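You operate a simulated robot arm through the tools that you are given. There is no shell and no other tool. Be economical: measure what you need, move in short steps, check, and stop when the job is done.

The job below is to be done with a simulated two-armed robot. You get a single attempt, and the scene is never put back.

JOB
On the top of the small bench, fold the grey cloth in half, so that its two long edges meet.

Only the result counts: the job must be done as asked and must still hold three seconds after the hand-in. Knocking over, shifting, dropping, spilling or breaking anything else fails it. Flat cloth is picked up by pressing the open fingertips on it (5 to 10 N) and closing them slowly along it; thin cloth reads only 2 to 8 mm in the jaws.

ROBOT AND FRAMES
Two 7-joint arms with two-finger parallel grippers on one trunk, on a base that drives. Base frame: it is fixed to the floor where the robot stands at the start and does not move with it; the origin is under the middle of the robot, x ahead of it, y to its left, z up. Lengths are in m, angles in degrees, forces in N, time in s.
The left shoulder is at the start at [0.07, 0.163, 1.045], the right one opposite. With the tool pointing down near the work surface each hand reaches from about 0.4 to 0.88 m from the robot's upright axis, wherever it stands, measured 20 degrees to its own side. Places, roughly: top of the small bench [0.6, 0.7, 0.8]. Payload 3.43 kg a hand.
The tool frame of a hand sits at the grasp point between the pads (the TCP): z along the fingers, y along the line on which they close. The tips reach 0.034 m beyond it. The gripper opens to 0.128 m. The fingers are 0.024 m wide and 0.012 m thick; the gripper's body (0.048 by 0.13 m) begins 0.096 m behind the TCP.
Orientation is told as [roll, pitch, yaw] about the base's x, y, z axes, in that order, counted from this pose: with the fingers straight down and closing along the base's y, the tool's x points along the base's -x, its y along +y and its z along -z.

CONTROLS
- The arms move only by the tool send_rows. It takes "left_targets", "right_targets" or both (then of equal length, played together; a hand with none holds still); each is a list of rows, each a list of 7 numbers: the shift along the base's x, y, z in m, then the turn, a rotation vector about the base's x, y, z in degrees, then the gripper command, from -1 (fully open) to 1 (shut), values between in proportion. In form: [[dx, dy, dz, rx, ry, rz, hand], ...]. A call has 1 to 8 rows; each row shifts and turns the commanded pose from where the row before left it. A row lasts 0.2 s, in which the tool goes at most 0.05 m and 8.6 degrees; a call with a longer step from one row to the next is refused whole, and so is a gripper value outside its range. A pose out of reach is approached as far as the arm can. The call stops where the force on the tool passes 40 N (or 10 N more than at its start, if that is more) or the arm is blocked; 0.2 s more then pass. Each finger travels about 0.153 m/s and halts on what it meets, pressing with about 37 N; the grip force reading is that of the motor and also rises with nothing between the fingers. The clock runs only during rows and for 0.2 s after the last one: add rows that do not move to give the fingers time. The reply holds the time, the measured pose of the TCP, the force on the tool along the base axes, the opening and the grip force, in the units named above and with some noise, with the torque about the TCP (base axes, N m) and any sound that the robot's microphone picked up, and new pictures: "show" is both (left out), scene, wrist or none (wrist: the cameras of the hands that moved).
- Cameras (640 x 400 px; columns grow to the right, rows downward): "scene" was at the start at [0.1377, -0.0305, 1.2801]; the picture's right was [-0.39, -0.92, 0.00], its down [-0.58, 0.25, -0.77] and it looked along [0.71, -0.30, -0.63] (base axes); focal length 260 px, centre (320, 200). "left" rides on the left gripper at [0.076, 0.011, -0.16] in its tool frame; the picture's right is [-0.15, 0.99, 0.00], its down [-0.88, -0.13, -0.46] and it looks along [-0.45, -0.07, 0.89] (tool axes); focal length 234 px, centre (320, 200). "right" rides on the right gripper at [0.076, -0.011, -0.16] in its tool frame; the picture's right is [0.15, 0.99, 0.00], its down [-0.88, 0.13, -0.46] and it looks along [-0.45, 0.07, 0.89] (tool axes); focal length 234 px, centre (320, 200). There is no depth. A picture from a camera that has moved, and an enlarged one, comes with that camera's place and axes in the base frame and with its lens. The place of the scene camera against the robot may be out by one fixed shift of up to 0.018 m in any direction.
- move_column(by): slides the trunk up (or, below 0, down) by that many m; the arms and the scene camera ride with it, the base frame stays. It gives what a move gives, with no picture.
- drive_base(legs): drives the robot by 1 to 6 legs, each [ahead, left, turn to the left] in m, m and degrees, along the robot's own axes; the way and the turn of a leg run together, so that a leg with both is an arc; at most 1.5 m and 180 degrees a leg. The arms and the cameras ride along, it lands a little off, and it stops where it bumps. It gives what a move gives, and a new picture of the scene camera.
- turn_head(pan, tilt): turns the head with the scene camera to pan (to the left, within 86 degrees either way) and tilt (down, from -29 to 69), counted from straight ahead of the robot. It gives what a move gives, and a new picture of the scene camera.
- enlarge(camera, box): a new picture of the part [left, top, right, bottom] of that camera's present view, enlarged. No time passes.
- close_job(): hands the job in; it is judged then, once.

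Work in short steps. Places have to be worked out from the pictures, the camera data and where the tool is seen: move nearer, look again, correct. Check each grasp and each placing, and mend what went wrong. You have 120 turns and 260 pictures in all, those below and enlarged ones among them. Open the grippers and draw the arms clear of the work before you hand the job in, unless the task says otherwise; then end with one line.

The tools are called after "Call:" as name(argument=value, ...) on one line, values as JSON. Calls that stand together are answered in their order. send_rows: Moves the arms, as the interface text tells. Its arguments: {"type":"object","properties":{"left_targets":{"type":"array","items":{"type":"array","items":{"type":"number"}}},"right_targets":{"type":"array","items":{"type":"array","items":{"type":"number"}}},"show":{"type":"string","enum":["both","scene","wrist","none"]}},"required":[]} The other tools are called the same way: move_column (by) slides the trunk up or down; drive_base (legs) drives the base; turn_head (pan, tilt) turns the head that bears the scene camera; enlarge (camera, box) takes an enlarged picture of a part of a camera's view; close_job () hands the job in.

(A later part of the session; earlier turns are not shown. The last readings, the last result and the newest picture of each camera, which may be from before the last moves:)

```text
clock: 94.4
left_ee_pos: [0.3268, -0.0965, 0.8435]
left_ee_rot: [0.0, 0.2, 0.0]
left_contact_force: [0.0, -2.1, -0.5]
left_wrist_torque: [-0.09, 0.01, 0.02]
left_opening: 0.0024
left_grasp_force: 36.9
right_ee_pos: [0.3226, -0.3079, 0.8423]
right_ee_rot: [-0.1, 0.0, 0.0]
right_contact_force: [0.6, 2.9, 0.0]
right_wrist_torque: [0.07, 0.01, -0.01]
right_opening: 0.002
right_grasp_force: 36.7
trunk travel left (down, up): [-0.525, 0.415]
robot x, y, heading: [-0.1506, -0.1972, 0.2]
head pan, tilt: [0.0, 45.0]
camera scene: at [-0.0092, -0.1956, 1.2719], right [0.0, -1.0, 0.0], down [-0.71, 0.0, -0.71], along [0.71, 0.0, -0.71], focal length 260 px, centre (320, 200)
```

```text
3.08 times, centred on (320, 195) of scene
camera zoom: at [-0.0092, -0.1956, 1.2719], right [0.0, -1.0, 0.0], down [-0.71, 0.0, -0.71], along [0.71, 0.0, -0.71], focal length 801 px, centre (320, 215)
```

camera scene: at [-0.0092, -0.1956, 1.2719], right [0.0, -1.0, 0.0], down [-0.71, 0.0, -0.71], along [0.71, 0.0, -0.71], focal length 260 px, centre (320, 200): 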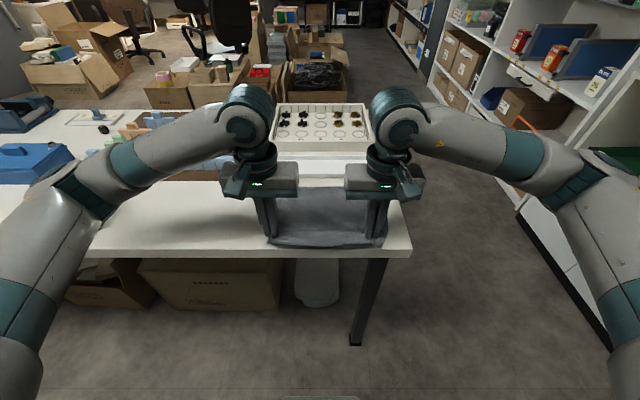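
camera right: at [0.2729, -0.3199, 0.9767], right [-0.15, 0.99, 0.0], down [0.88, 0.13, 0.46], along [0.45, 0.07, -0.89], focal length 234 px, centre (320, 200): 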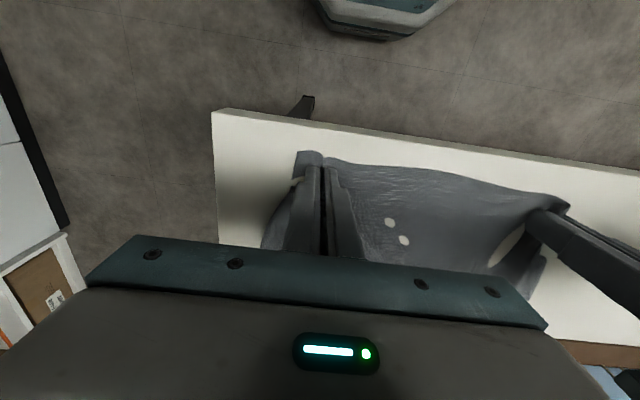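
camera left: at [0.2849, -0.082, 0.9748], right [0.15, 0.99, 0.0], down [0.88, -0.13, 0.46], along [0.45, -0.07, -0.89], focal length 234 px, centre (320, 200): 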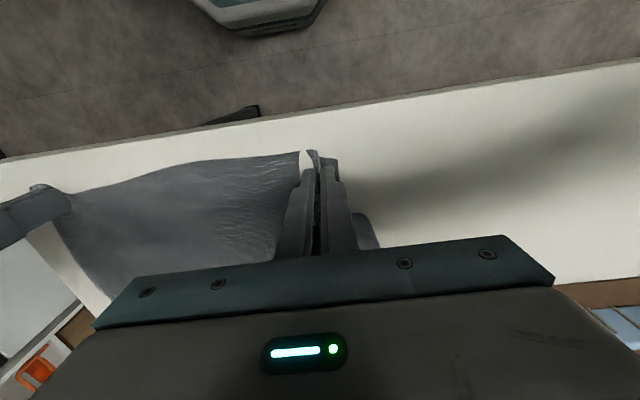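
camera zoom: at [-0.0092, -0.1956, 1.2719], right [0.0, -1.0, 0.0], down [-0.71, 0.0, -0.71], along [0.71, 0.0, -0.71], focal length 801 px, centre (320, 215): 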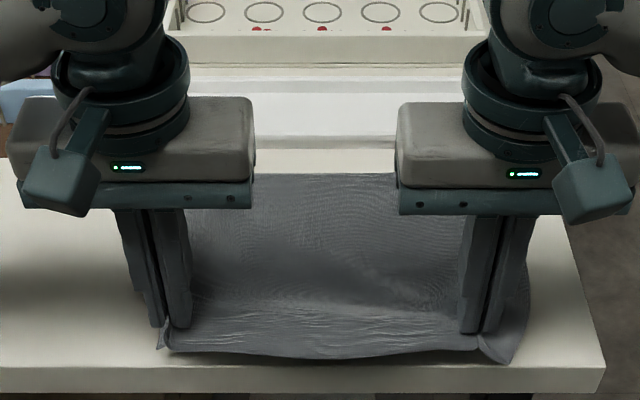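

The far edge is now ~2.5 cm clear of the tray. I carry the held edge up and over in an arc towards the far edge.

Call:
send_rows(left_targets=[[0.008, 0, 0.025, 0, 0, 0, 1], [0.018, 0, 0.028, 0, 0, 0, 1], [0.024, 0, 0.022, 0, 0, 0, 1], [0.028, 0, 0.01, 0, 0, 0, 1], [0.028, 0, 0, 0, 0, 0, 1], [0.028, 0, -0.012, 0, 0, 0, 1], [0.018, 0, -0.02, 0, 0, 0, 1], [0, 0, 0, 0, 0, 0, 1]], right_targets=[[0.01, 0, 0.025, 0, 0, 0, 1], [0.02, 0, 0.028, 0, 0, 0, 1], [0.024, 0, 0.022, 0, 0, 0, 1], [0.028, 0, 0.01, 0, 0, 0, 1], [0.028, 0, 0, 0, 0, 0, 1], [0.028, 0, -0.012, 0, 0, 0, 1], [0.018, 0, -0.02, 0, 0, 0, 1], [0, 0, 0, 0, 0, 0, 1]], show="both")

Call:
enlarge(camera="scene", box=[220, 110, 420, 240])

```text
clock: 96.2
left_ee_pos: [0.4783, -0.0948, 0.8967]
left_ee_rot: [0.0, 0.0, -0.1]
left_contact_force: [0.5, -5.6, 0.6]
left_wrist_torque: [-0.23, -0.02, 0.02]
left_opening: 0.0026
left_grasp_force: 36.9
right_ee_pos: [0.4807, -0.3074, 0.8958]
right_ee_rot: [-0.1, 0.1, 0.0]
right_contact_force: [0.2, 5.1, -0.1]
right_wrist_torque: [0.19, 0.0, -0.07]
right_opening: 0.0022
right_grasp_force: 36.8
trunk travel left (down, up): [-0.525, 0.415]
robot x, y, heading: [-0.1524, -0.1993, 0.1]
head pan, tilt: [0.0, 45.0]
camera scene: at [-0.0101, -0.1956, 1.2721], right [0.0, -1.0, 0.0], down [-0.71, 0.0, -0.71], along [0.71, 0.0, -0.71], focal length 260 px, centre (320, 200)
camera right: at [0.4041, -0.3183, 1.0566], right [-0.15, 0.99, 0.0], down [0.88, 0.13, 0.45], along [0.45, 0.07, -0.89], focal length 234 px, centre (320, 200)
camera left: at [0.403, -0.0828, 1.0558], right [0.15, 0.99, 0.0], down [0.88, -0.13, 0.45], along [0.45, -0.07, -0.89], focal length 234 px, centre (320, 200)
```

scene: 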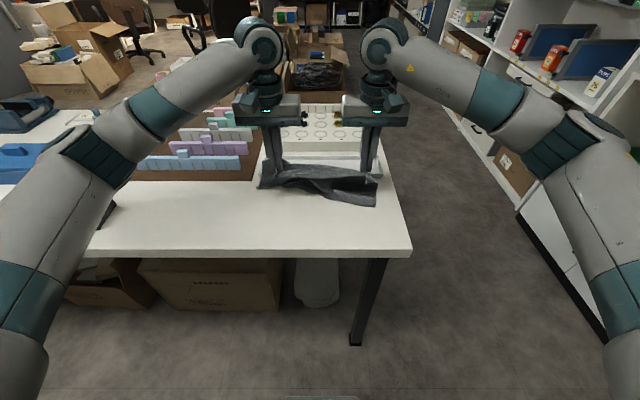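
right: 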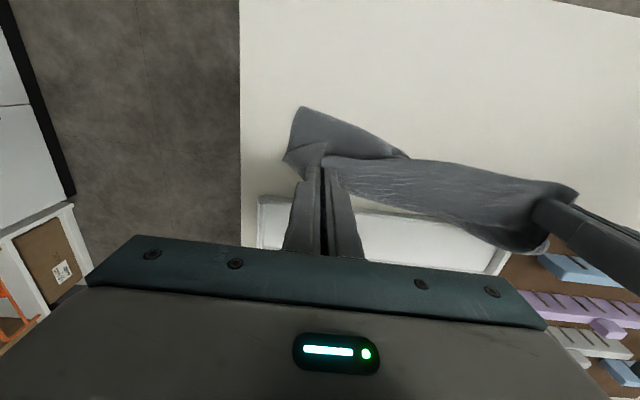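
left: 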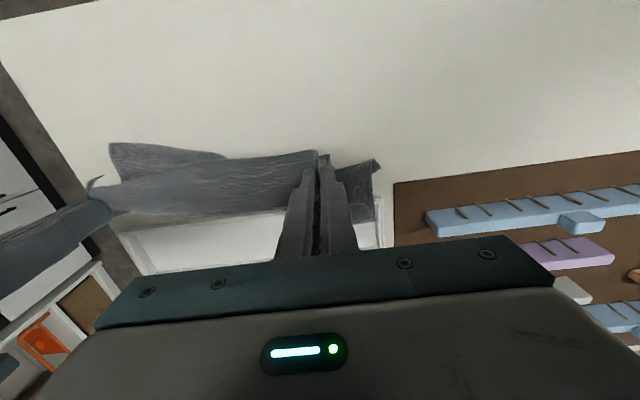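

```text
3.08 times, centred on (320, 175) of scene
camera zoom: at [-0.0101, -0.1956, 1.2721], right [0.0, -1.0, 0.0], down [-0.71, 0.0, -0.71], along [0.71, 0.0, -0.71], focal length 801 px, centre (320, 277)
```

zoom: 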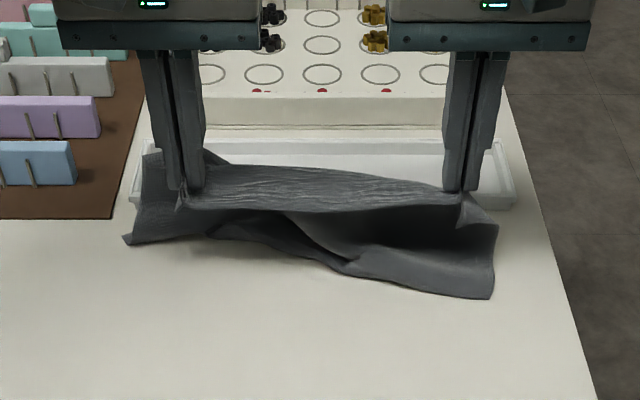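

I need to see what lies where; enlarging the wrist views.

Call:
enlarge(camera="right", box=[240, 80, 600, 280])

Call:
enlarge(camera="left", box=[80, 100, 420, 290])

Call:
enlarge(camera="scene", box=[250, 145, 390, 215])

```text
1.78 times, centred on (420, 180) of right
camera zoom: at [0.4041, -0.3183, 1.0566], right [-0.15, 0.99, 0.0], down [0.88, 0.13, 0.45], along [0.45, 0.07, -0.89], focal length 416 px, centre (142, 236)
```

zoom: 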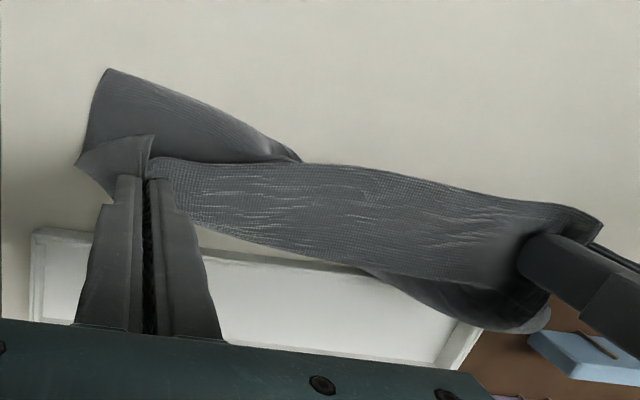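

```text
1.88 times, centred on (250, 195) of left
camera zoom: at [0.403, -0.0828, 1.0558], right [0.15, 0.99, 0.0], down [0.88, -0.13, 0.45], along [0.45, -0.07, -0.89], focal length 441 px, centre (452, 209)
```

zoom: 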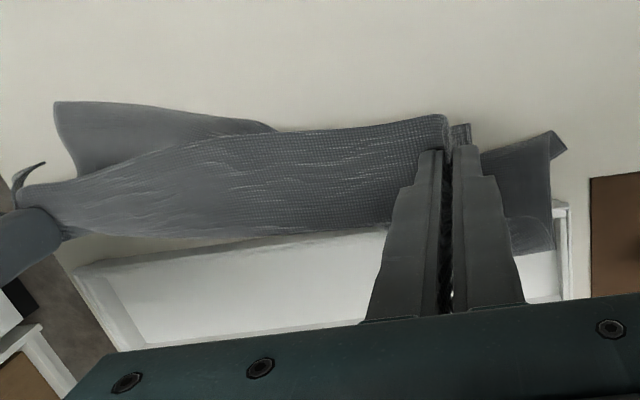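

```text
4.57 times, centred on (320, 180) of scene
camera zoom: at [-0.0101, -0.1956, 1.2721], right [0.0, -1.0, 0.0], down [-0.71, 0.0, -0.71], along [0.71, 0.0, -0.71], focal length 1190 px, centre (320, 291)
```

zoom: 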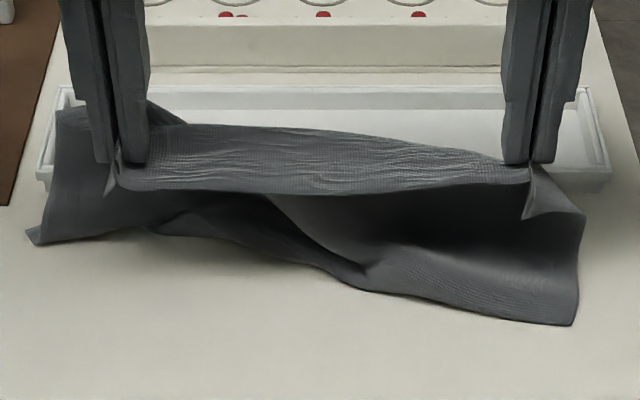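

The free edge slipped back under the hands, i.e. the cloth is turned the other way round. I'll use the lay-down that worked before (free edge near me), then fold the held edge back over it, keeping low. First lift and hang it again at x≈0.31.

Call:
send_rows(left_targets=[[0, 0, 0.04, 0, 0, 0, 1], [0, 0, 0.045, 0, 0, 0, 1], [0, 0, 0.045, 0, 0, 0, 1], [-0.01, 0, 0.035, 0, 0, 0, 1], [-0.04, 0, 0, 0, 0, 0, 1], [-0.04, 0, 0, 0, 0, 0, 1], [-0.04, 0, 0, 0, 0, 0, 1], [-0.037, 0, 0, 0, 0, 0, 1]], right_targets=[[0, 0, 0.04, 0, 0, 0, 1], [0, 0, 0.045, 0, 0, 0, 1], [0, 0, 0.045, 0, 0, 0, 1], [-0.01, 0, 0.035, 0, 0, 0, 1], [-0.04, 0, 0, 0, 0, 0, 1], [-0.04, 0, 0, 0, 0, 0, 1], [-0.04, 0, 0, 0, 0, 0, 1], [-0.039, 0, 0, 0, 0, 0, 1]], show="scene")

Call:
enlarge(camera="scene", box=[200, 80, 440, 280])

```text
clock: 98.0
left_ee_pos: [0.3116, -0.0951, 1.0611]
left_ee_rot: [0.1, 0.0, 0.0]
left_contact_force: [0.7, -5.2, 0.0]
left_wrist_torque: [-0.2, -0.02, 0.0]
left_opening: 0.0027
left_grasp_force: 37.2
right_ee_pos: [0.3092, -0.308, 1.0585]
right_ee_rot: [-0.1, 0.0, 0.0]
right_contact_force: [-1.3, 5.0, 0.4]
right_wrist_torque: [0.13, -0.06, -0.03]
right_opening: 0.0022
right_grasp_force: 36.7
trunk travel left (down, up): [-0.525, 0.415]
robot x, y, heading: [-0.1496, -0.1974, 0.2]
head pan, tilt: [0.0, 45.0]
camera scene: at [-0.0108, -0.1956, 1.2722], right [0.0, -1.0, 0.0], down [-0.71, 0.0, -0.71], along [0.71, 0.0, -0.71], focal length 260 px, centre (320, 200)
```

scene: 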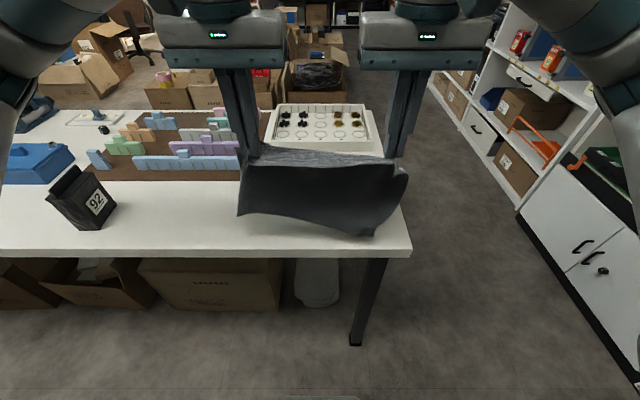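

```text
2.00 times, centred on (320, 180) of scene
camera zoom: at [-0.0108, -0.1956, 1.2722], right [0.0, -1.0, 0.0], down [-0.71, 0.0, -0.71], along [0.71, 0.0, -0.71], focal length 521 px, centre (320, 240)
```

zoom: 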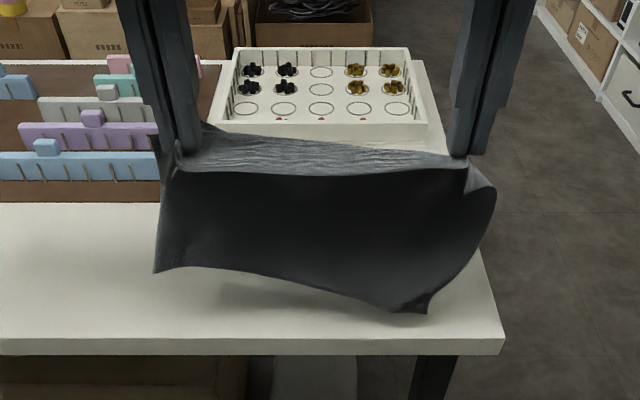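

Same hang as before. I repeat the successful sweep (lower 4 cm, then forward and down).

Call:
send_rows(left_targets=[[0, -0.002, -0.02, 0, 0, 0, 1], [0, 0, -0.02, 0, 0, 0, 1], [0.02, 0, -0.003, 0, 0, 0, 1], [0.02, 0, -0.004, 0, 0, 0, 1], [0.02, 0, -0.006, 0, 0, 0, 1], [0.0185, 0, -0.0075, 0, 0, 0, 1], [0.018, 0, -0.009, 0, 0, 0, 1], [0.0175, 0, -0.0105, 0, 0, 0, 1]], right_targets=[[0.002, 0.002, -0.02, 0, 0, 0, 1], [0, 0, -0.018, 0, 0, 0, 1], [0.02, 0, -0.003, 0, 0, 0, 1], [0.02, 0, -0.004, 0, 0, 0, 1], [0.02, 0, -0.006, 0, 0, 0, 1], [0.0185, 0, -0.0075, 0, 0, 0, 1], [0.018, 0, -0.009, 0, 0, 0, 1], [0.0175, 0, -0.0105, 0, 0, 0, 1]], show="scene")

Call:
enlarge(camera="scene", box=[200, 80, 440, 280])

```text
clock: 99.8
left_ee_pos: [0.4274, -0.0967, 0.9808]
left_ee_rot: [0.0, 0.1, 0.0]
left_contact_force: [-0.2, 0.4, -1.3]
left_wrist_torque: [-0.04, 0.04, 0.01]
left_opening: 0.0023
left_grasp_force: 37.1
right_ee_pos: [0.428, -0.3072, 0.9809]
right_ee_rot: [-0.2, 0.3, 0.0]
right_contact_force: [0.1, 0.2, -0.3]
right_wrist_torque: [0.03, 0.05, -0.02]
right_opening: 0.0023
right_grasp_force: 36.7
trunk travel left (down, up): [-0.525, 0.415]
robot x, y, heading: [-0.1504, -0.2, 0.1]
head pan, tilt: [0.0, 45.0]
camera scene: at [-0.0082, -0.1957, 1.2718], right [0.0, -1.0, 0.0], down [-0.71, 0.0, -0.71], along [0.71, 0.0, -0.71], focal length 260 px, centre (320, 200)
```

scene: 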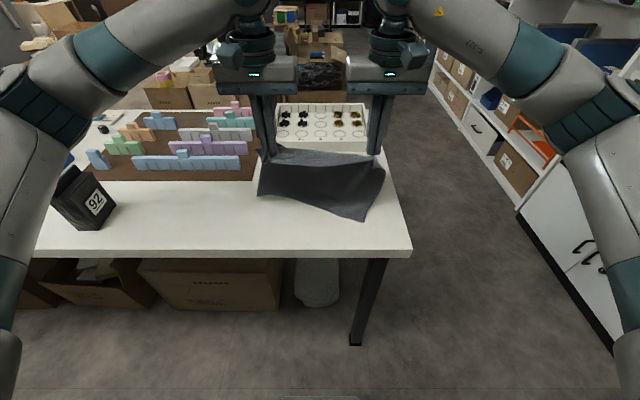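

```text
2.00 times, centred on (320, 180) of scene
camera zoom: at [-0.0082, -0.1957, 1.2718], right [0.0, -1.0, 0.0], down [-0.71, 0.0, -0.71], along [0.71, 0.0, -0.71], focal length 521 px, centre (320, 240)
```

zoom: 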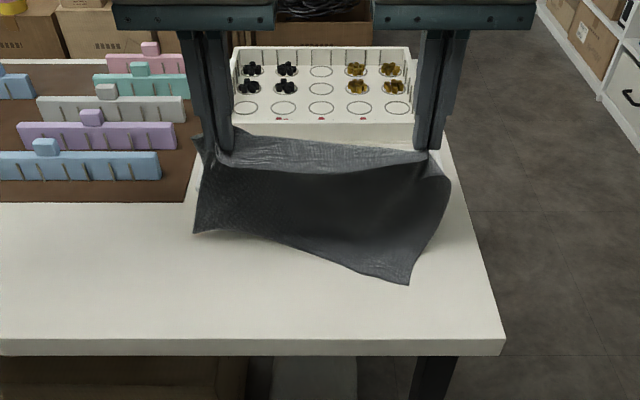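

The free edge doesn't touch evenly at this height. I go back and use the steeper lay-down that ended flat before, then will fold the held edge back low over the near edge without re-gripping.

Call:
send_rows(left_targets=[[-0.02, 0, 0.03, 0, 0, 0, 1], [-0.025, 0, 0.02, 0, 0, 0, 1], [-0.035, 0, 0, 0, 0, 0, 1], [-0.04, 0, -0.005, 0, 0, 0, 1], [0, 0, -0.02, 0, 0, 0, 1], [0, 0, -0.02, 0, 0, 0, 1], [0.006, 0, -0.015, 0, 0, 0, 1], [0.01, 0, -0.015, 0, 0, 0, 1]], right_targets=[[-0.02, 0, 0.03, 0, 0, 0, 1], [-0.025, 0, 0.02, 0, 0, 0, 1], [-0.035, 0, 0, 0, 0, 0, 1], [-0.04, 0, -0.005, 0, 0, 0, 1], [0, 0, -0.02, 0, 0, 0, 1], [0, 0, -0.02, 0, 0, 0, 1], [0.006, 0, -0.015, 0, 0, 0, 1], [0.01, 0, -0.015, 0, 0, 0, 1]], show="none")

Call:
send_rows(left_targets=[[0.015, 0, -0.015, 0, 0, 0, 1], [0.018, 0, -0.015, 0, 0, 0, 1], [0.02, 0, -0.012, 0, 0, 0, 1], [0.02, 0, -0.01, 0, 0, 0, 1], [0.02, 0, -0.01, 0, 0, 0, 1], [0.02, 0, -0.01, 0, 0, 0, 1], [0, 0, 0, 0, 0, 0, 1]], right_targets=[[0.015, 0, -0.015, 0, 0, 0, 1], [0.018, 0, -0.015, 0, 0, 0, 1], [0.02, 0, -0.012, 0, 0, 0, 1], [0.02, 0, -0.01, 0, 0, 0, 1], [0.02, 0, -0.01, 0, 0, 0, 1], [0.02, 0, -0.01, 0, 0, 0, 1], [0, 0, 0, 0, 0, 0, 1]], show="scene")

Call:
enlarge(camera="scene", box=[200, 80, 440, 280])

```text
clock: 101.6
left_ee_pos: [0.3237, -0.099, 0.9556]
left_ee_rot: [0.0, 0.1, -0.1]
left_contact_force: [0.5, 0.9, -0.2]
left_wrist_torque: [0.02, 0.04, -0.01]
left_opening: 0.0028
left_grasp_force: 37.3
right_ee_pos: [0.3238, -0.3058, 0.9544]
right_ee_rot: [-0.1, 0.2, 0.0]
right_contact_force: [-0.2, 0.0, -0.2]
right_wrist_torque: [-0.02, 0.02, -0.01]
right_opening: 0.002
right_grasp_force: 36.9
trunk travel left (down, up): [-0.525, 0.415]
robot x, y, heading: [-0.1503, -0.198, 0.3]
head pan, tilt: [0.0, 45.0]
```

```text
clock: 103.2
left_ee_pos: [0.4347, -0.0969, 0.8846]
left_ee_rot: [0.1, -0.1, -0.1]
left_contact_force: [0.8, -0.5, -0.3]
left_wrist_torque: [0.01, -0.03, 0.03]
left_opening: 0.0026
left_grasp_force: 37.4
right_ee_pos: [0.4356, -0.3049, 0.8852]
right_ee_rot: [-0.1, 0.1, 0.0]
right_contact_force: [-0.2, 0.4, -0.7]
right_wrist_torque: [-0.02, 0.0, -0.05]
right_opening: 0.0021
right_grasp_force: 36.9
trunk travel left (down, up): [-0.525, 0.415]
robot x, y, heading: [-0.1487, -0.1979, 0.1]
head pan, tilt: [0.0, 45.0]
camera scene: at [-0.0101, -0.1956, 1.2721], right [0.0, -1.0, 0.0], down [-0.71, 0.0, -0.71], along [0.71, 0.0, -0.71], focal length 260 px, centre (320, 200)
```

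scene: 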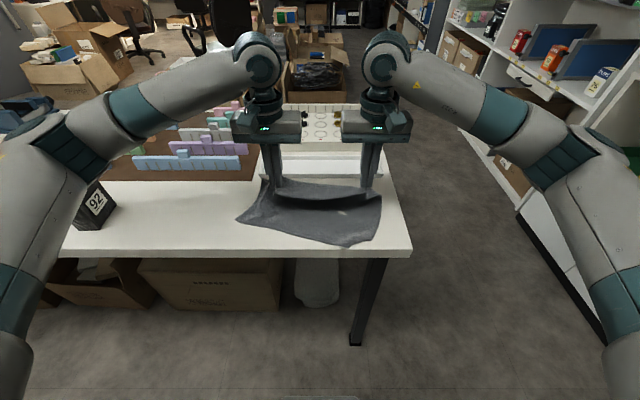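

```text
2.00 times, centred on (320, 180) of scene
camera zoom: at [-0.0101, -0.1956, 1.2721], right [0.0, -1.0, 0.0], down [-0.71, 0.0, -0.71], along [0.71, 0.0, -0.71], focal length 521 px, centre (320, 240)
```

zoom: 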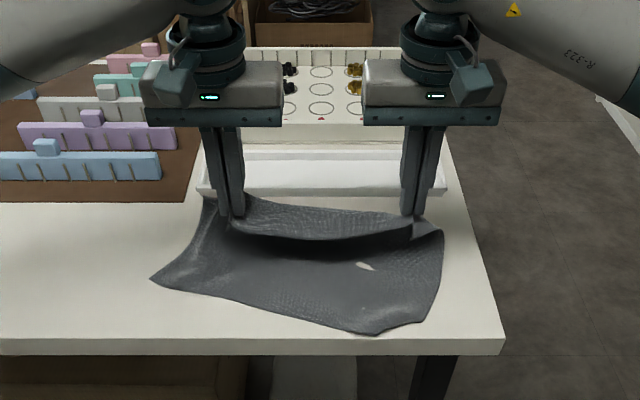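

The lower half is down and the rest hangs in a forward belly, so it is already half folded. I bring the held edge back above the near edge at this height (right hand more, since the near edge lies askew) and look.

Call:
send_rows(left_targets=[[-0.012, 0, -0.002, 0, 0, 0, 1], [-0.012, 0, -0.002, 0, 0, 0, 1], [-0.012, 0, -0.002, 0, 0, 0, 1], [-0.01, 0, -0.002, 0, 0, 0, 1], [0, 0, 0, 0, 0, 0, 1]], right_targets=[[-0.022, 0, -0.002, 0, 0, 0, 1], [-0.022, 0, -0.002, 0, 0, 0, 1], [-0.022, 0, -0.002, 0, 0, 0, 1], [-0.022, 0, -0.002, 0, 0, 0, 1], [0, 0, 0, 0, 0, 0, 1]], show="both")

Call:
enlarge(camera="scene", box=[200, 110, 440, 280])

```text
clock: 104.4
left_ee_pos: [0.3899, -0.0975, 0.8754]
left_ee_rot: [0.0, 0.1, 0.0]
left_contact_force: [-0.5, -2.9, 0.1]
left_wrist_torque: [-0.09, 0.03, -0.02]
left_opening: 0.0026
left_grasp_force: 36.9
right_ee_pos: [0.3468, -0.304, 0.877]
right_ee_rot: [-0.2, 0.1, -0.2]
right_contact_force: [0.7, 3.2, -0.3]
right_wrist_torque: [0.1, -0.04, -0.02]
right_opening: 0.002
right_grasp_force: 36.7
trunk travel left (down, up): [-0.525, 0.415]
robot x, y, heading: [-0.1508, -0.1986, 0.1]
head pan, tilt: [0.0, 45.0]
camera scene: at [-0.0091, -0.1957, 1.2719], right [0.0, -1.0, 0.0], down [-0.71, 0.0, -0.71], along [0.71, 0.0, -0.71], focal length 260 px, centre (320, 200)
camera right: at [0.2723, -0.3151, 1.0389], right [-0.15, 0.99, 0.0], down [0.88, 0.13, 0.45], along [0.45, 0.07, -0.89], focal length 234 px, centre (320, 200)
camera left: at [0.3139, -0.0862, 1.0357], right [0.15, 0.99, 0.0], down [0.88, -0.13, 0.45], along [0.45, -0.07, -0.89], focal length 234 px, centre (320, 200)
```

scene: 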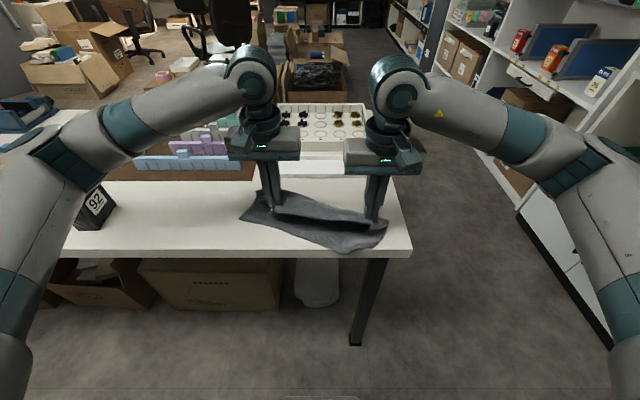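
right: 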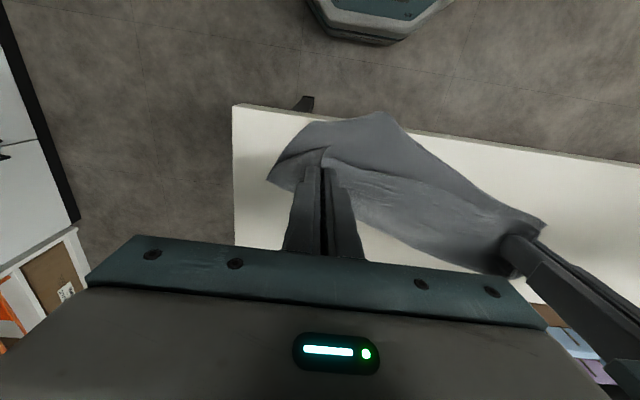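
left: 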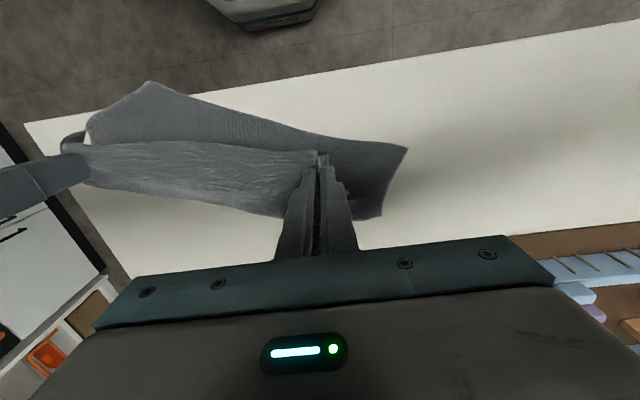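

```text
2.35 times, centred on (320, 195) of scene
camera zoom: at [-0.0091, -0.1957, 1.2719], right [0.0, -1.0, 0.0], down [-0.71, 0.0, -0.71], along [0.71, 0.0, -0.71], focal length 613 px, centre (320, 212)
```

zoom: 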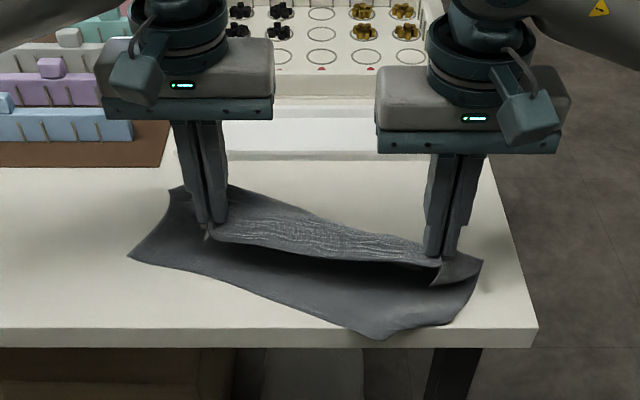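

The bottom layer's near edge runs from about (0.31, −0.31) to (0.395, 0.0) by the wrist cameras. The held edge must shift about 4 cm to the left to match the corners; I do that, then lower.

Call:
send_rows(left_targets=[[0, 0.014, 0, 0, 0, 0, 1], [0, 0.014, 0, 0, 0, 0, 1], [0.003, 0.014, 0, 0, 0, 0, 1], [0, 0, -0.012, 0, 0, 0, 1], [0, 0, -0.012, 0, 0, 0, 1], [0, 0, -0.012, 0, 0, 0, 1], [0, 0, 0, 0, 0, 0, 1]], right_targets=[[-0.005, 0.013, 0, 0, 0, 0, 1], [-0.005, 0.013, 0, 0, 0, 0, 1], [-0.003, 0.013, 0, 0, 0, 0, 1], [0, 0, -0.012, 0, 0, 0, 1], [0, 0, -0.012, 0, 0, 0, 1], [0, 0, -0.012, 0, 0, 0, 1], [0, 0, 0, 0, 0, 0, 1]], show="both")

Call:
enlarge(camera="scene", box=[200, 110, 440, 280])

```text
clock: 106.0
left_ee_pos: [0.3903, -0.0568, 0.8391]
left_ee_rot: [0.0, 0.1, -0.1]
left_contact_force: [-5.7, -18.0, 0.2]
left_wrist_torque: [-0.61, 0.18, 0.02]
left_opening: 0.0028
left_grasp_force: 36.7
right_ee_pos: [0.3349, -0.266, 0.8406]
right_ee_rot: [0.0, 0.1, 0.0]
right_contact_force: [5.3, 17.4, 0.3]
right_wrist_torque: [0.59, -0.18, -0.17]
right_opening: 0.0023
right_grasp_force: 37.2
trunk travel left (down, up): [-0.525, 0.415]
robot x, y, heading: [-0.1516, -0.2026, -0.1]
head pan, tilt: [0.0, 45.0]
camera scene: at [-0.0096, -0.1955, 1.272], right [0.0, -1.0, 0.0], down [-0.71, 0.0, -0.71], along [0.71, 0.0, -0.71], focal length 260 px, centre (320, 200)
camera right: at [0.2591, -0.2766, 1.0029], right [-0.15, 0.99, 0.0], down [0.88, 0.13, 0.45], along [0.45, 0.07, -0.89], focal length 234 px, centre (320, 200)
camera left: at [0.3157, -0.0446, 0.999], right [0.15, 0.99, 0.0], down [0.88, -0.13, 0.45], along [0.45, -0.07, -0.89], focal length 234 px, centre (320, 200)
```

scene: 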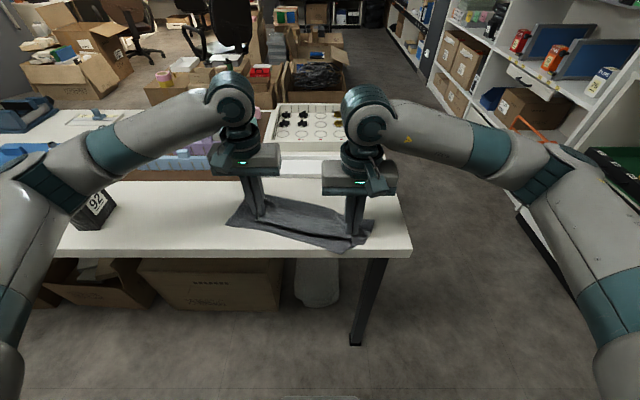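
right: 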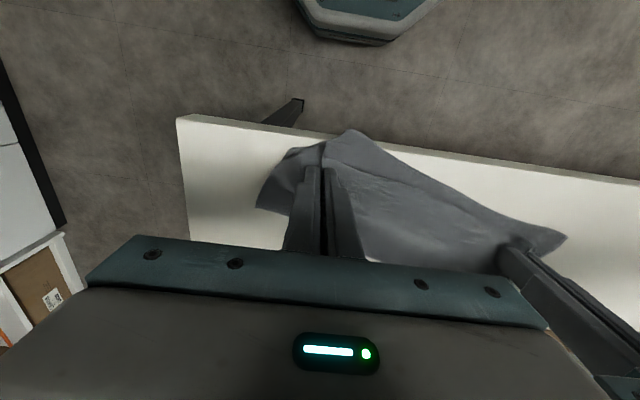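
left: 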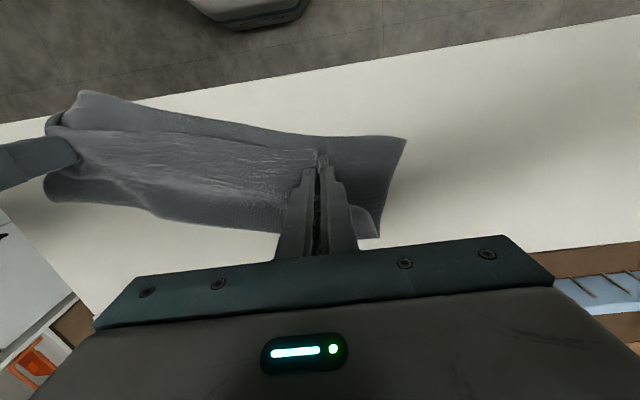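

```text
2.35 times, centred on (320, 195) of scene
camera zoom: at [-0.0096, -0.1955, 1.272], right [0.0, -1.0, 0.0], down [-0.71, 0.0, -0.71], along [0.71, 0.0, -0.71], focal length 613 px, centre (320, 212)
```

zoom: 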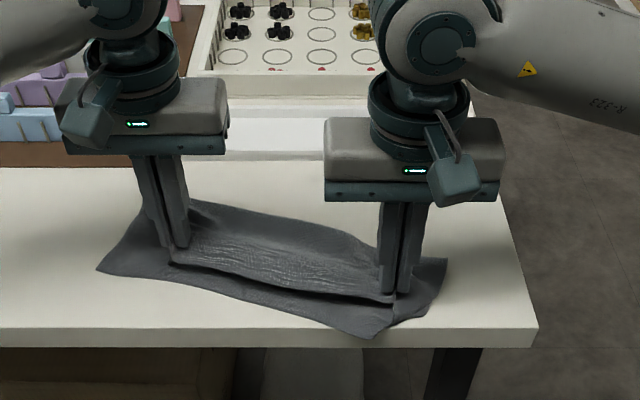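

A real fold now; the hem is still about 2.5 cm short of the bottom layer's near edge and the hands pull 18 N on each other. I ease the tension, move the hem 2.7 cm towards the near edge and lower.

Call:
send_rows(left_targets=[[0, -0.005, 0.008, 0, 0, 0, 1], [-0.015, 0, 0, 0, 0, 0, 1], [-0.013, 0, 0, 0, 0, 0, 1], [0, 0, -0.012, 0, 0, 0, 1], [0, 0, -0.008, 0, 0, 0, 1], [0, 0, 0, 0, 0, 0, 1]], right_targets=[[0, 0.005, 0.008, 0, 0, 0, 1], [-0.013, 0, 0, 0, 0, 0, 1], [-0.012, 0, 0, 0, 0, 0, 1], [0, 0, -0.012, 0, 0, 0, 1], [0, 0, -0.008, 0, 0, 0, 1], [0, 0, 0, 0, 0, 0, 1]], show="both")

Call:
enlarge(camera="scene", box=[200, 130, 440, 280])

```text
clock: 107.4
left_ee_pos: [0.3652, -0.0592, 0.828]
left_ee_rot: [0.2, 0.1, 0.0]
left_contact_force: [-1.5, -1.4, -0.6]
left_wrist_torque: [-0.07, 0.02, -0.04]
left_opening: 0.0026
left_grasp_force: 36.8
right_ee_pos: [0.3083, -0.2614, 0.8287]
right_ee_rot: [-0.1, 0.3, 0.0]
right_contact_force: [0.7, 1.9, 0.5]
right_wrist_torque: [0.04, -0.01, -0.02]
right_opening: 0.0022
right_grasp_force: 37.3
trunk travel left (down, up): [-0.525, 0.415]
robot x, y, heading: [-0.1501, -0.1995, 0.4]
head pan, tilt: [0.0, 45.0]
camera scene: at [-0.0093, -0.1956, 1.272], right [0.0, -1.0, 0.0], down [-0.71, 0.0, -0.71], along [0.71, 0.0, -0.71], focal length 260 px, centre (320, 200)
camera right: at [0.234, -0.2722, 0.9899], right [-0.15, 0.99, 0.0], down [0.88, 0.13, 0.45], along [0.45, 0.07, -0.89], focal length 234 px, centre (320, 200)
camera left: at [0.2886, -0.0489, 0.988], right [0.15, 0.99, 0.0], down [0.88, -0.13, 0.45], along [0.45, -0.07, -0.89], focal length 234 px, centre (320, 200)
```

scene: 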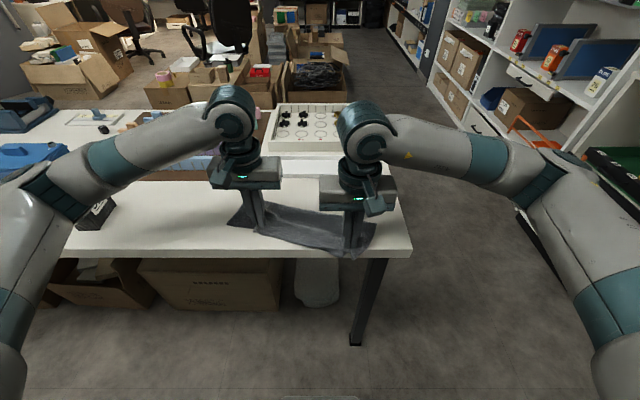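
right: 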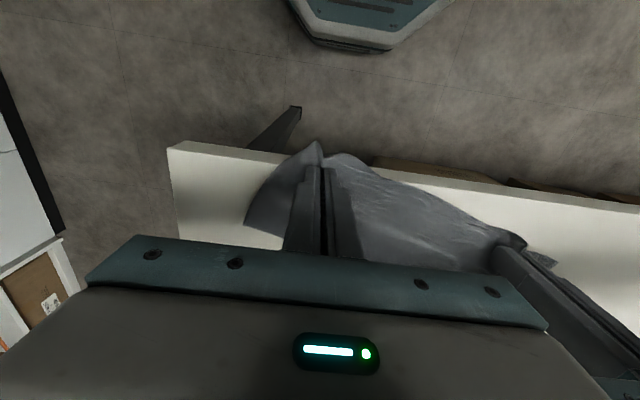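
left: 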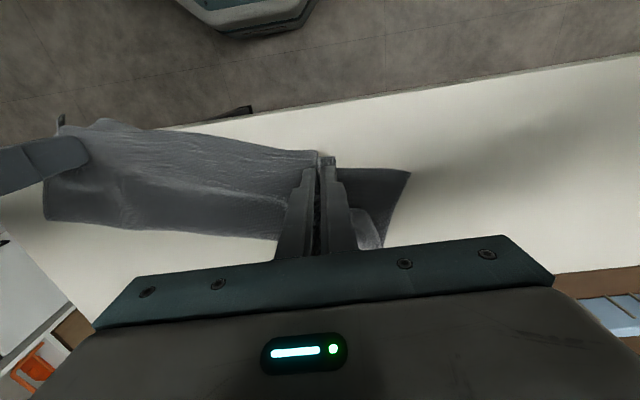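

```text
2.67 times, centred on (320, 205) of scene
camera zoom: at [-0.0093, -0.1956, 1.272], right [0.0, -1.0, 0.0], down [-0.71, 0.0, -0.71], along [0.71, 0.0, -0.71], focal length 694 px, centre (320, 187)
```

zoom: 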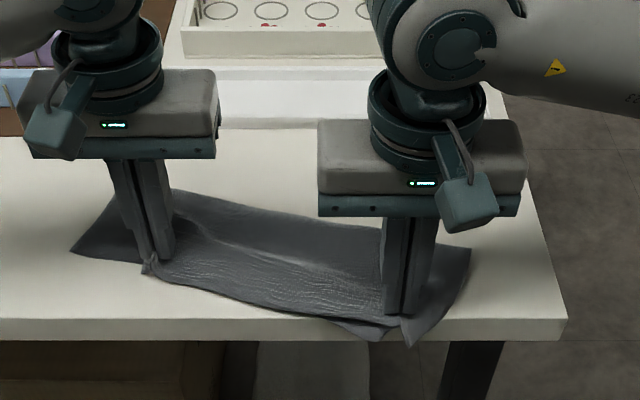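

The hem now lies along the near edge. I lower to just above the bench and open the grippers gently, then lift off straight up.

Call:
send_rows(left_targets=[[0, 0, -0.005, 0, 0, 0, 1], [0, 0, 0, 0, 0, 0, 0.9], [0, 0, 0, 0, 0, 0, 0.75], [0, 0, 0, 0, 0, 0, 0.6], [0, 0, 0, 0, 0, 0, 0.5], [0, 0, 0.02, 0, 0, 0, 0.5], [0, 0, 0.04, 0, 0, 0, 0.5], [0, 0, 0.04, 0, 0, 0, 0.5]], right_targets=[[0, 0, -0.006, 0, 0, 0, 1], [0, 0, 0, 0, 0, 0, 0.9], [0, 0, 0, 0, 0, 0, 0.75], [0, 0, 0, 0, 0, 0, 0.6], [0, 0, 0, 0, 0, 0, 0.5], [0, 0, 0.02, 0, 0, 0, 0.5], [0, 0, 0.04, 0, 0, 0, 0.5], [0, 0, 0.04, 0, 0, 0, 0.5]], show="both")

Call:
enlarge(camera="scene", box=[200, 130, 440, 280])

```text
clock: 109.2
left_ee_pos: [0.3652, -0.0583, 0.9241]
left_ee_rot: [0.1, 0.0, 0.0]
left_contact_force: [0.5, -0.7, 0.4]
left_wrist_torque: [0.02, -0.04, -0.01]
left_opening: 0.032
left_grasp_force: 0.1
right_ee_pos: [0.3098, -0.2619, 0.9227]
right_ee_rot: [-0.1, 0.1, -0.2]
right_contact_force: [-0.5, 0.3, 0.6]
right_wrist_torque: [-0.02, -0.02, -0.02]
right_opening: 0.0321
right_grasp_force: 0.1
trunk travel left (down, up): [-0.525, 0.415]
robot x, y, heading: [-0.1492, -0.2012, -0.2]
head pan, tilt: [0.0, 45.0]
camera scene: at [-0.0104, -0.1957, 1.2719], right [0.0, -1.0, 0.0], down [-0.71, 0.0, -0.71], along [0.71, 0.0, -0.71], focal length 260 px, centre (320, 200)
camera right: at [0.2336, -0.2717, 1.0837], right [-0.15, 0.99, 0.0], down [0.88, 0.13, 0.45], along [0.45, 0.06, -0.89], focal length 234 px, centre (320, 200)
camera left: at [0.289, -0.0484, 1.083], right [0.15, 0.99, 0.0], down [0.88, -0.13, 0.46], along [0.45, -0.07, -0.89], focal length 234 px, centre (320, 200)
```

scene: 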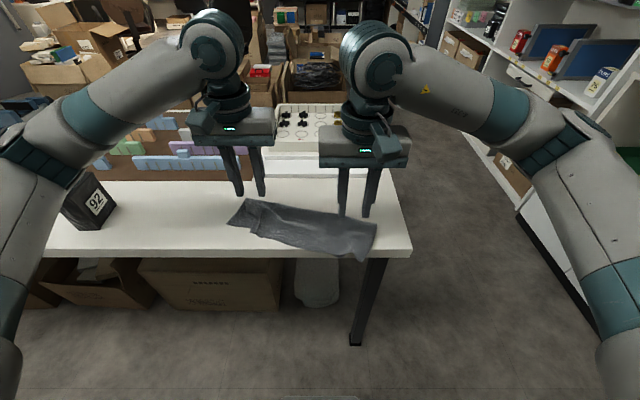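
right: 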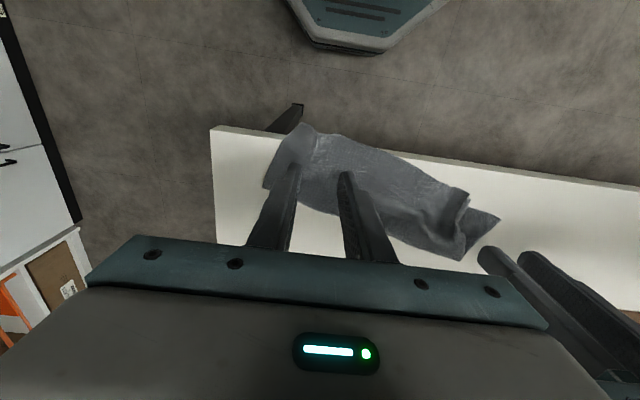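
left: 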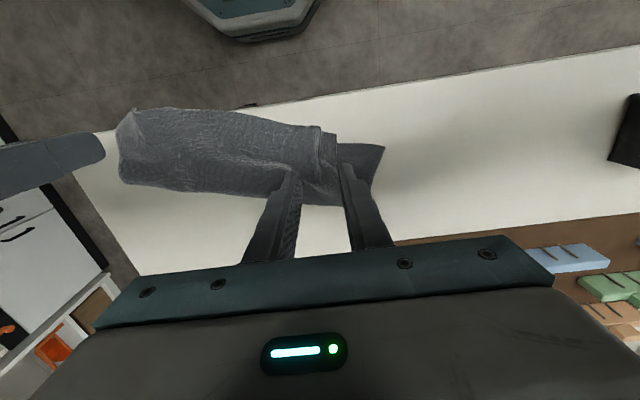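

```text
2.67 times, centred on (320, 205) of scene
camera zoom: at [-0.0104, -0.1957, 1.2719], right [0.0, -1.0, 0.0], down [-0.71, 0.0, -0.71], along [0.71, 0.0, -0.71], focal length 694 px, centre (320, 187)
```

zoom: 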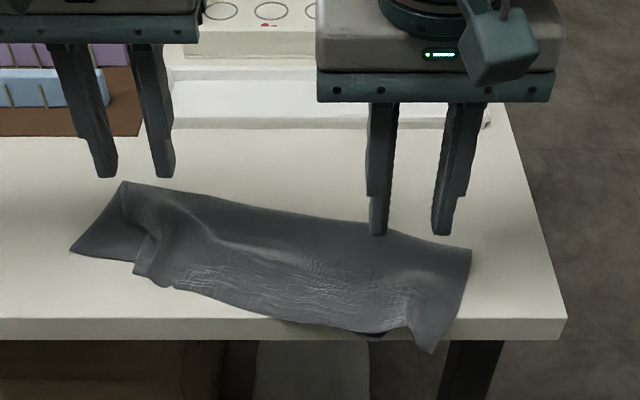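

Nearly done: the cloth is folded, with the right front overhanging the bench edge ~2 cm and the top layer's left end gathered ~4 cm short. First I press near the right end and draw the package forward onto the bench.

Call:
send_rows(right_targets=[[0.02, -0.012, 0, 0, 0, 0, 1], [0.02, -0.011, 0, 0, 0, 0, 1], [0, 0, -0.045, 0, 0, 0, 1], [0, 0, -0.045, 0, 0, 0, 1], [0, 0, -0.01, 0, 0, 0, 1], [0, 0, -0.004, 0, 0, 0, 1], [0, 0, -0.002, 0, 0, 0, 1], [0, 0, 0, 0, 0, 0, 1]], show="wrist")

```text
clock: 111.0
left_ee_pos: [0.3661, -0.0601, 0.9225]
left_ee_rot: [0.0, 0.1, 0.0]
left_contact_force: [0.4, -0.3, -0.4]
left_wrist_torque: [0.02, 0.01, 0.02]
left_opening: 0.0321
left_grasp_force: 0.1
right_ee_pos: [0.3495, -0.2847, 0.8165]
right_ee_rot: [-0.1, 0.1, 0.1]
right_contact_force: [1.0, -0.5, 5.8]
right_wrist_torque: [-0.04, 0.03, 0.05]
right_opening: 0.0
right_grasp_force: 32.2
trunk travel left (down, up): [-0.525, 0.415]
robot x, y, heading: [-0.1524, -0.2029, 0.0]
head pan, tilt: [0.0, 45.0]
camera right: at [0.2739, -0.2952, 0.9781], right [-0.15, 0.99, 0.0], down [0.88, 0.13, 0.45], along [0.45, 0.07, -0.89], focal length 234 px, centre (320, 200)
```

right: 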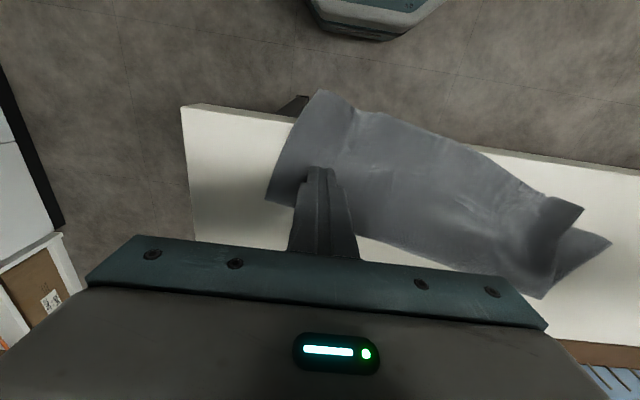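

Contact at 6 N; I drag forward 4 cm with slightly more pressure, then lift.

Call:
send_rows(right_targets=[[0.004, 0, -0.0007, 0, 0, 0, 1], [0.008, 0, 0, 0, 0, 0, 1], [0.01, 0, 0, 0, 0, 0, 1], [0.01, 0, 0, 0, 0, 0, 1], [0.01, 0, 0, 0, 0, 0, 1], [0, 0, 0, 0, 0, 0, 1], [0, 0, 0.03, 0, 0, 0, 1], [0, 0, 0.045, 0, 0, 0, 1]], show="both")

Call:
enlarge(camera="scene", box=[200, 130, 440, 280])

```text
clock: 112.8
left_ee_pos: [0.3664, -0.0583, 0.9233]
left_ee_rot: [0.0, 0.0, 0.0]
left_contact_force: [0.0, 0.0, 0.0]
left_wrist_torque: [0.02, 0.01, -0.02]
left_opening: 0.0321
left_grasp_force: 0.2
right_ee_pos: [0.3916, -0.2838, 0.8918]
right_ee_rot: [-0.1, 0.1, -0.1]
right_contact_force: [0.1, 0.4, -0.2]
right_wrist_torque: [-0.01, -0.03, -0.02]
right_opening: 0.0
right_grasp_force: 33.4
trunk travel left (down, up): [-0.525, 0.415]
robot x, y, heading: [-0.1498, -0.201, 0.0]
head pan, tilt: [0.0, 45.0]
camera scene: at [-0.01, -0.195, 1.2719], right [0.0, -1.0, 0.0], down [-0.71, 0.0, -0.71], along [0.71, 0.0, -0.71], focal length 260 px, centre (320, 200)
camera right: at [0.3158, -0.2937, 1.0537], right [-0.15, 0.99, 0.0], down [0.88, 0.13, 0.45], along [0.45, 0.06, -0.89], focal length 234 px, centre (320, 200)
```

scene: 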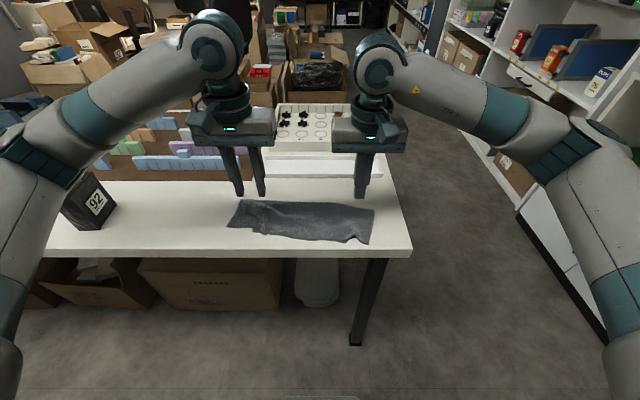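
right: 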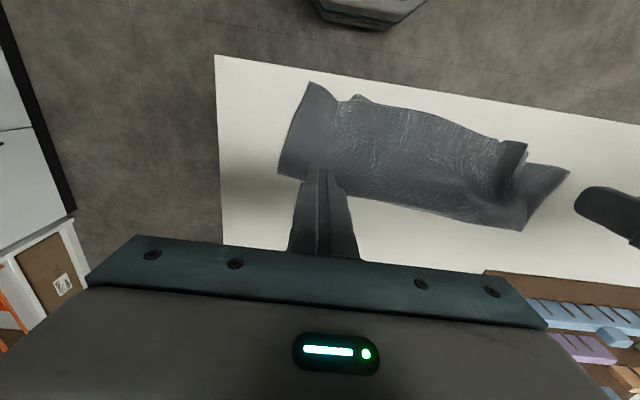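

```text
2.67 times, centred on (320, 205) of scene
camera zoom: at [-0.01, -0.195, 1.2719], right [0.0, -1.0, 0.0], down [-0.71, 0.0, -0.71], along [0.71, 0.0, -0.71], focal length 694 px, centre (320, 187)
```

zoom: 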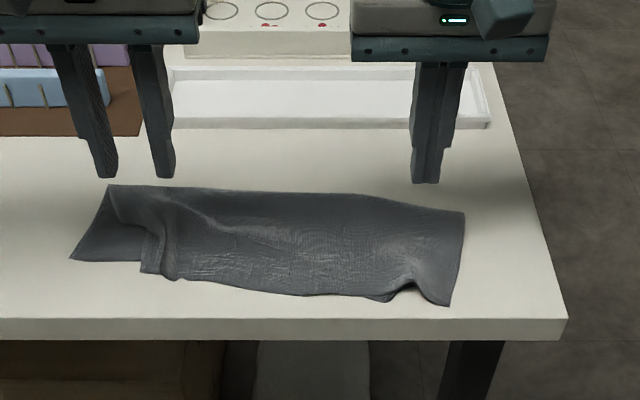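

The package lies fully on the bench now. Next the left hand presses the gathered top-layer end (about x 0.375, y −0.05) to slide it left over the bottom corner; I lower close and look first.

Call:
send_rows(left_targets=[[0.009, 0.008, 0, 0, 0, 0, 1], [0, 0, -0.04, 0, 0, 0, 1], [0, 0, -0.03, 0, 0, 0, 1], [0, 0, 0, 0, 0, 0, 1]], show="wrist")

Call:
enlarge(camera="left", box=[200, 70, 440, 220])

Call:
enlarge(camera="right", box=[430, 110, 590, 240])

```text
clock: 113.8
left_ee_pos: [0.373, -0.0524, 0.8534]
left_ee_rot: [0.1, 0.1, -0.1]
left_contact_force: [-0.1, -0.2, -0.4]
left_wrist_torque: [0.01, -0.03, -0.01]
left_opening: 0.0
left_grasp_force: 33.0
right_ee_pos: [0.3926, -0.283, 0.8923]
right_ee_rot: [-0.2, 0.1, -0.1]
right_contact_force: [0.2, 0.2, -0.2]
right_wrist_torque: [0.01, 0.0, 0.0]
right_opening: 0.0
right_grasp_force: 33.3
trunk travel left (down, up): [-0.525, 0.415]
robot x, y, heading: [-0.1488, -0.2012, 0.2]
head pan, tilt: [0.0, 45.0]
camera left: at [0.2967, -0.0412, 1.012], right [0.15, 0.99, 0.0], down [0.88, -0.13, 0.45], along [0.45, -0.07, -0.89], focal length 234 px, centre (320, 200)
```

left: 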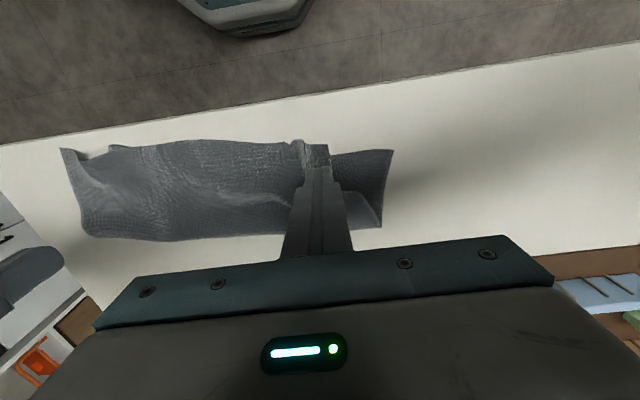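

```text
2.67 times, centred on (320, 145) of left
camera zoom: at [0.2967, -0.0412, 1.012], right [0.15, 0.99, 0.0], down [0.88, -0.13, 0.45], along [0.45, -0.07, -0.89], focal length 624 px, centre (320, 347)
```

zoom: 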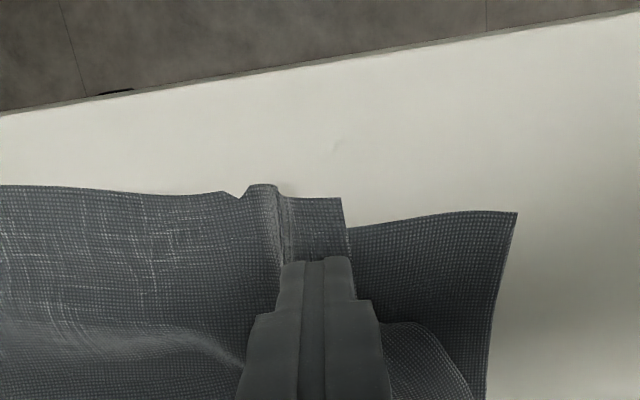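

```text
3.08 times, centred on (510, 175) of right
camera zoom: at [0.3163, -0.2943, 1.0535], right [-0.15, 0.99, 0.0], down [0.88, 0.13, 0.45], along [0.45, 0.07, -0.89], focal length 720 px, centre (-265, 277)
```

zoom: 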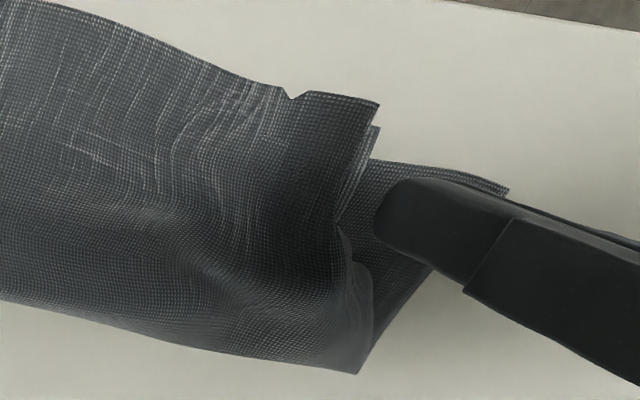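

The top layer's corner flap is at about (0.353, −0.042), the bottom corner at (0.368, 0.022). I press on the flap and slide it 6 cm left and slightly forward.

Call:
send_rows(left_targets=[[-0.006, -0.003, -0.02, 0, 0, 0, 1], [0, 0, -0.01, 0, 0, 0, 1], [0, 0, -0.005, 0, 0, 0, 1], [0, 0, -0.002, 0, 0, 0, 1], [0, 0, 0, 0, 0, 0, 1]], show="none")

```text
clock: 115.0
left_ee_pos: [0.3663, -0.0555, 0.8168]
left_ee_rot: [0.0, 0.0, 0.1]
left_contact_force: [-1.6, -0.3, 12.7]
left_wrist_torque: [-0.06, -0.01, 0.01]
left_opening: 0.0
left_grasp_force: 33.3
right_ee_pos: [0.3901, -0.2842, 0.8926]
right_ee_rot: [-0.1, 0.2, 0.1]
right_contact_force: [-0.7, -0.2, -0.5]
right_wrist_torque: [-0.02, 0.0, -0.01]
right_opening: 0.0
right_grasp_force: 32.2
trunk travel left (down, up): [-0.525, 0.415]
robot x, y, heading: [-0.1522, -0.1996, 0.0]
head pan, tilt: [0.0, 45.0]
```

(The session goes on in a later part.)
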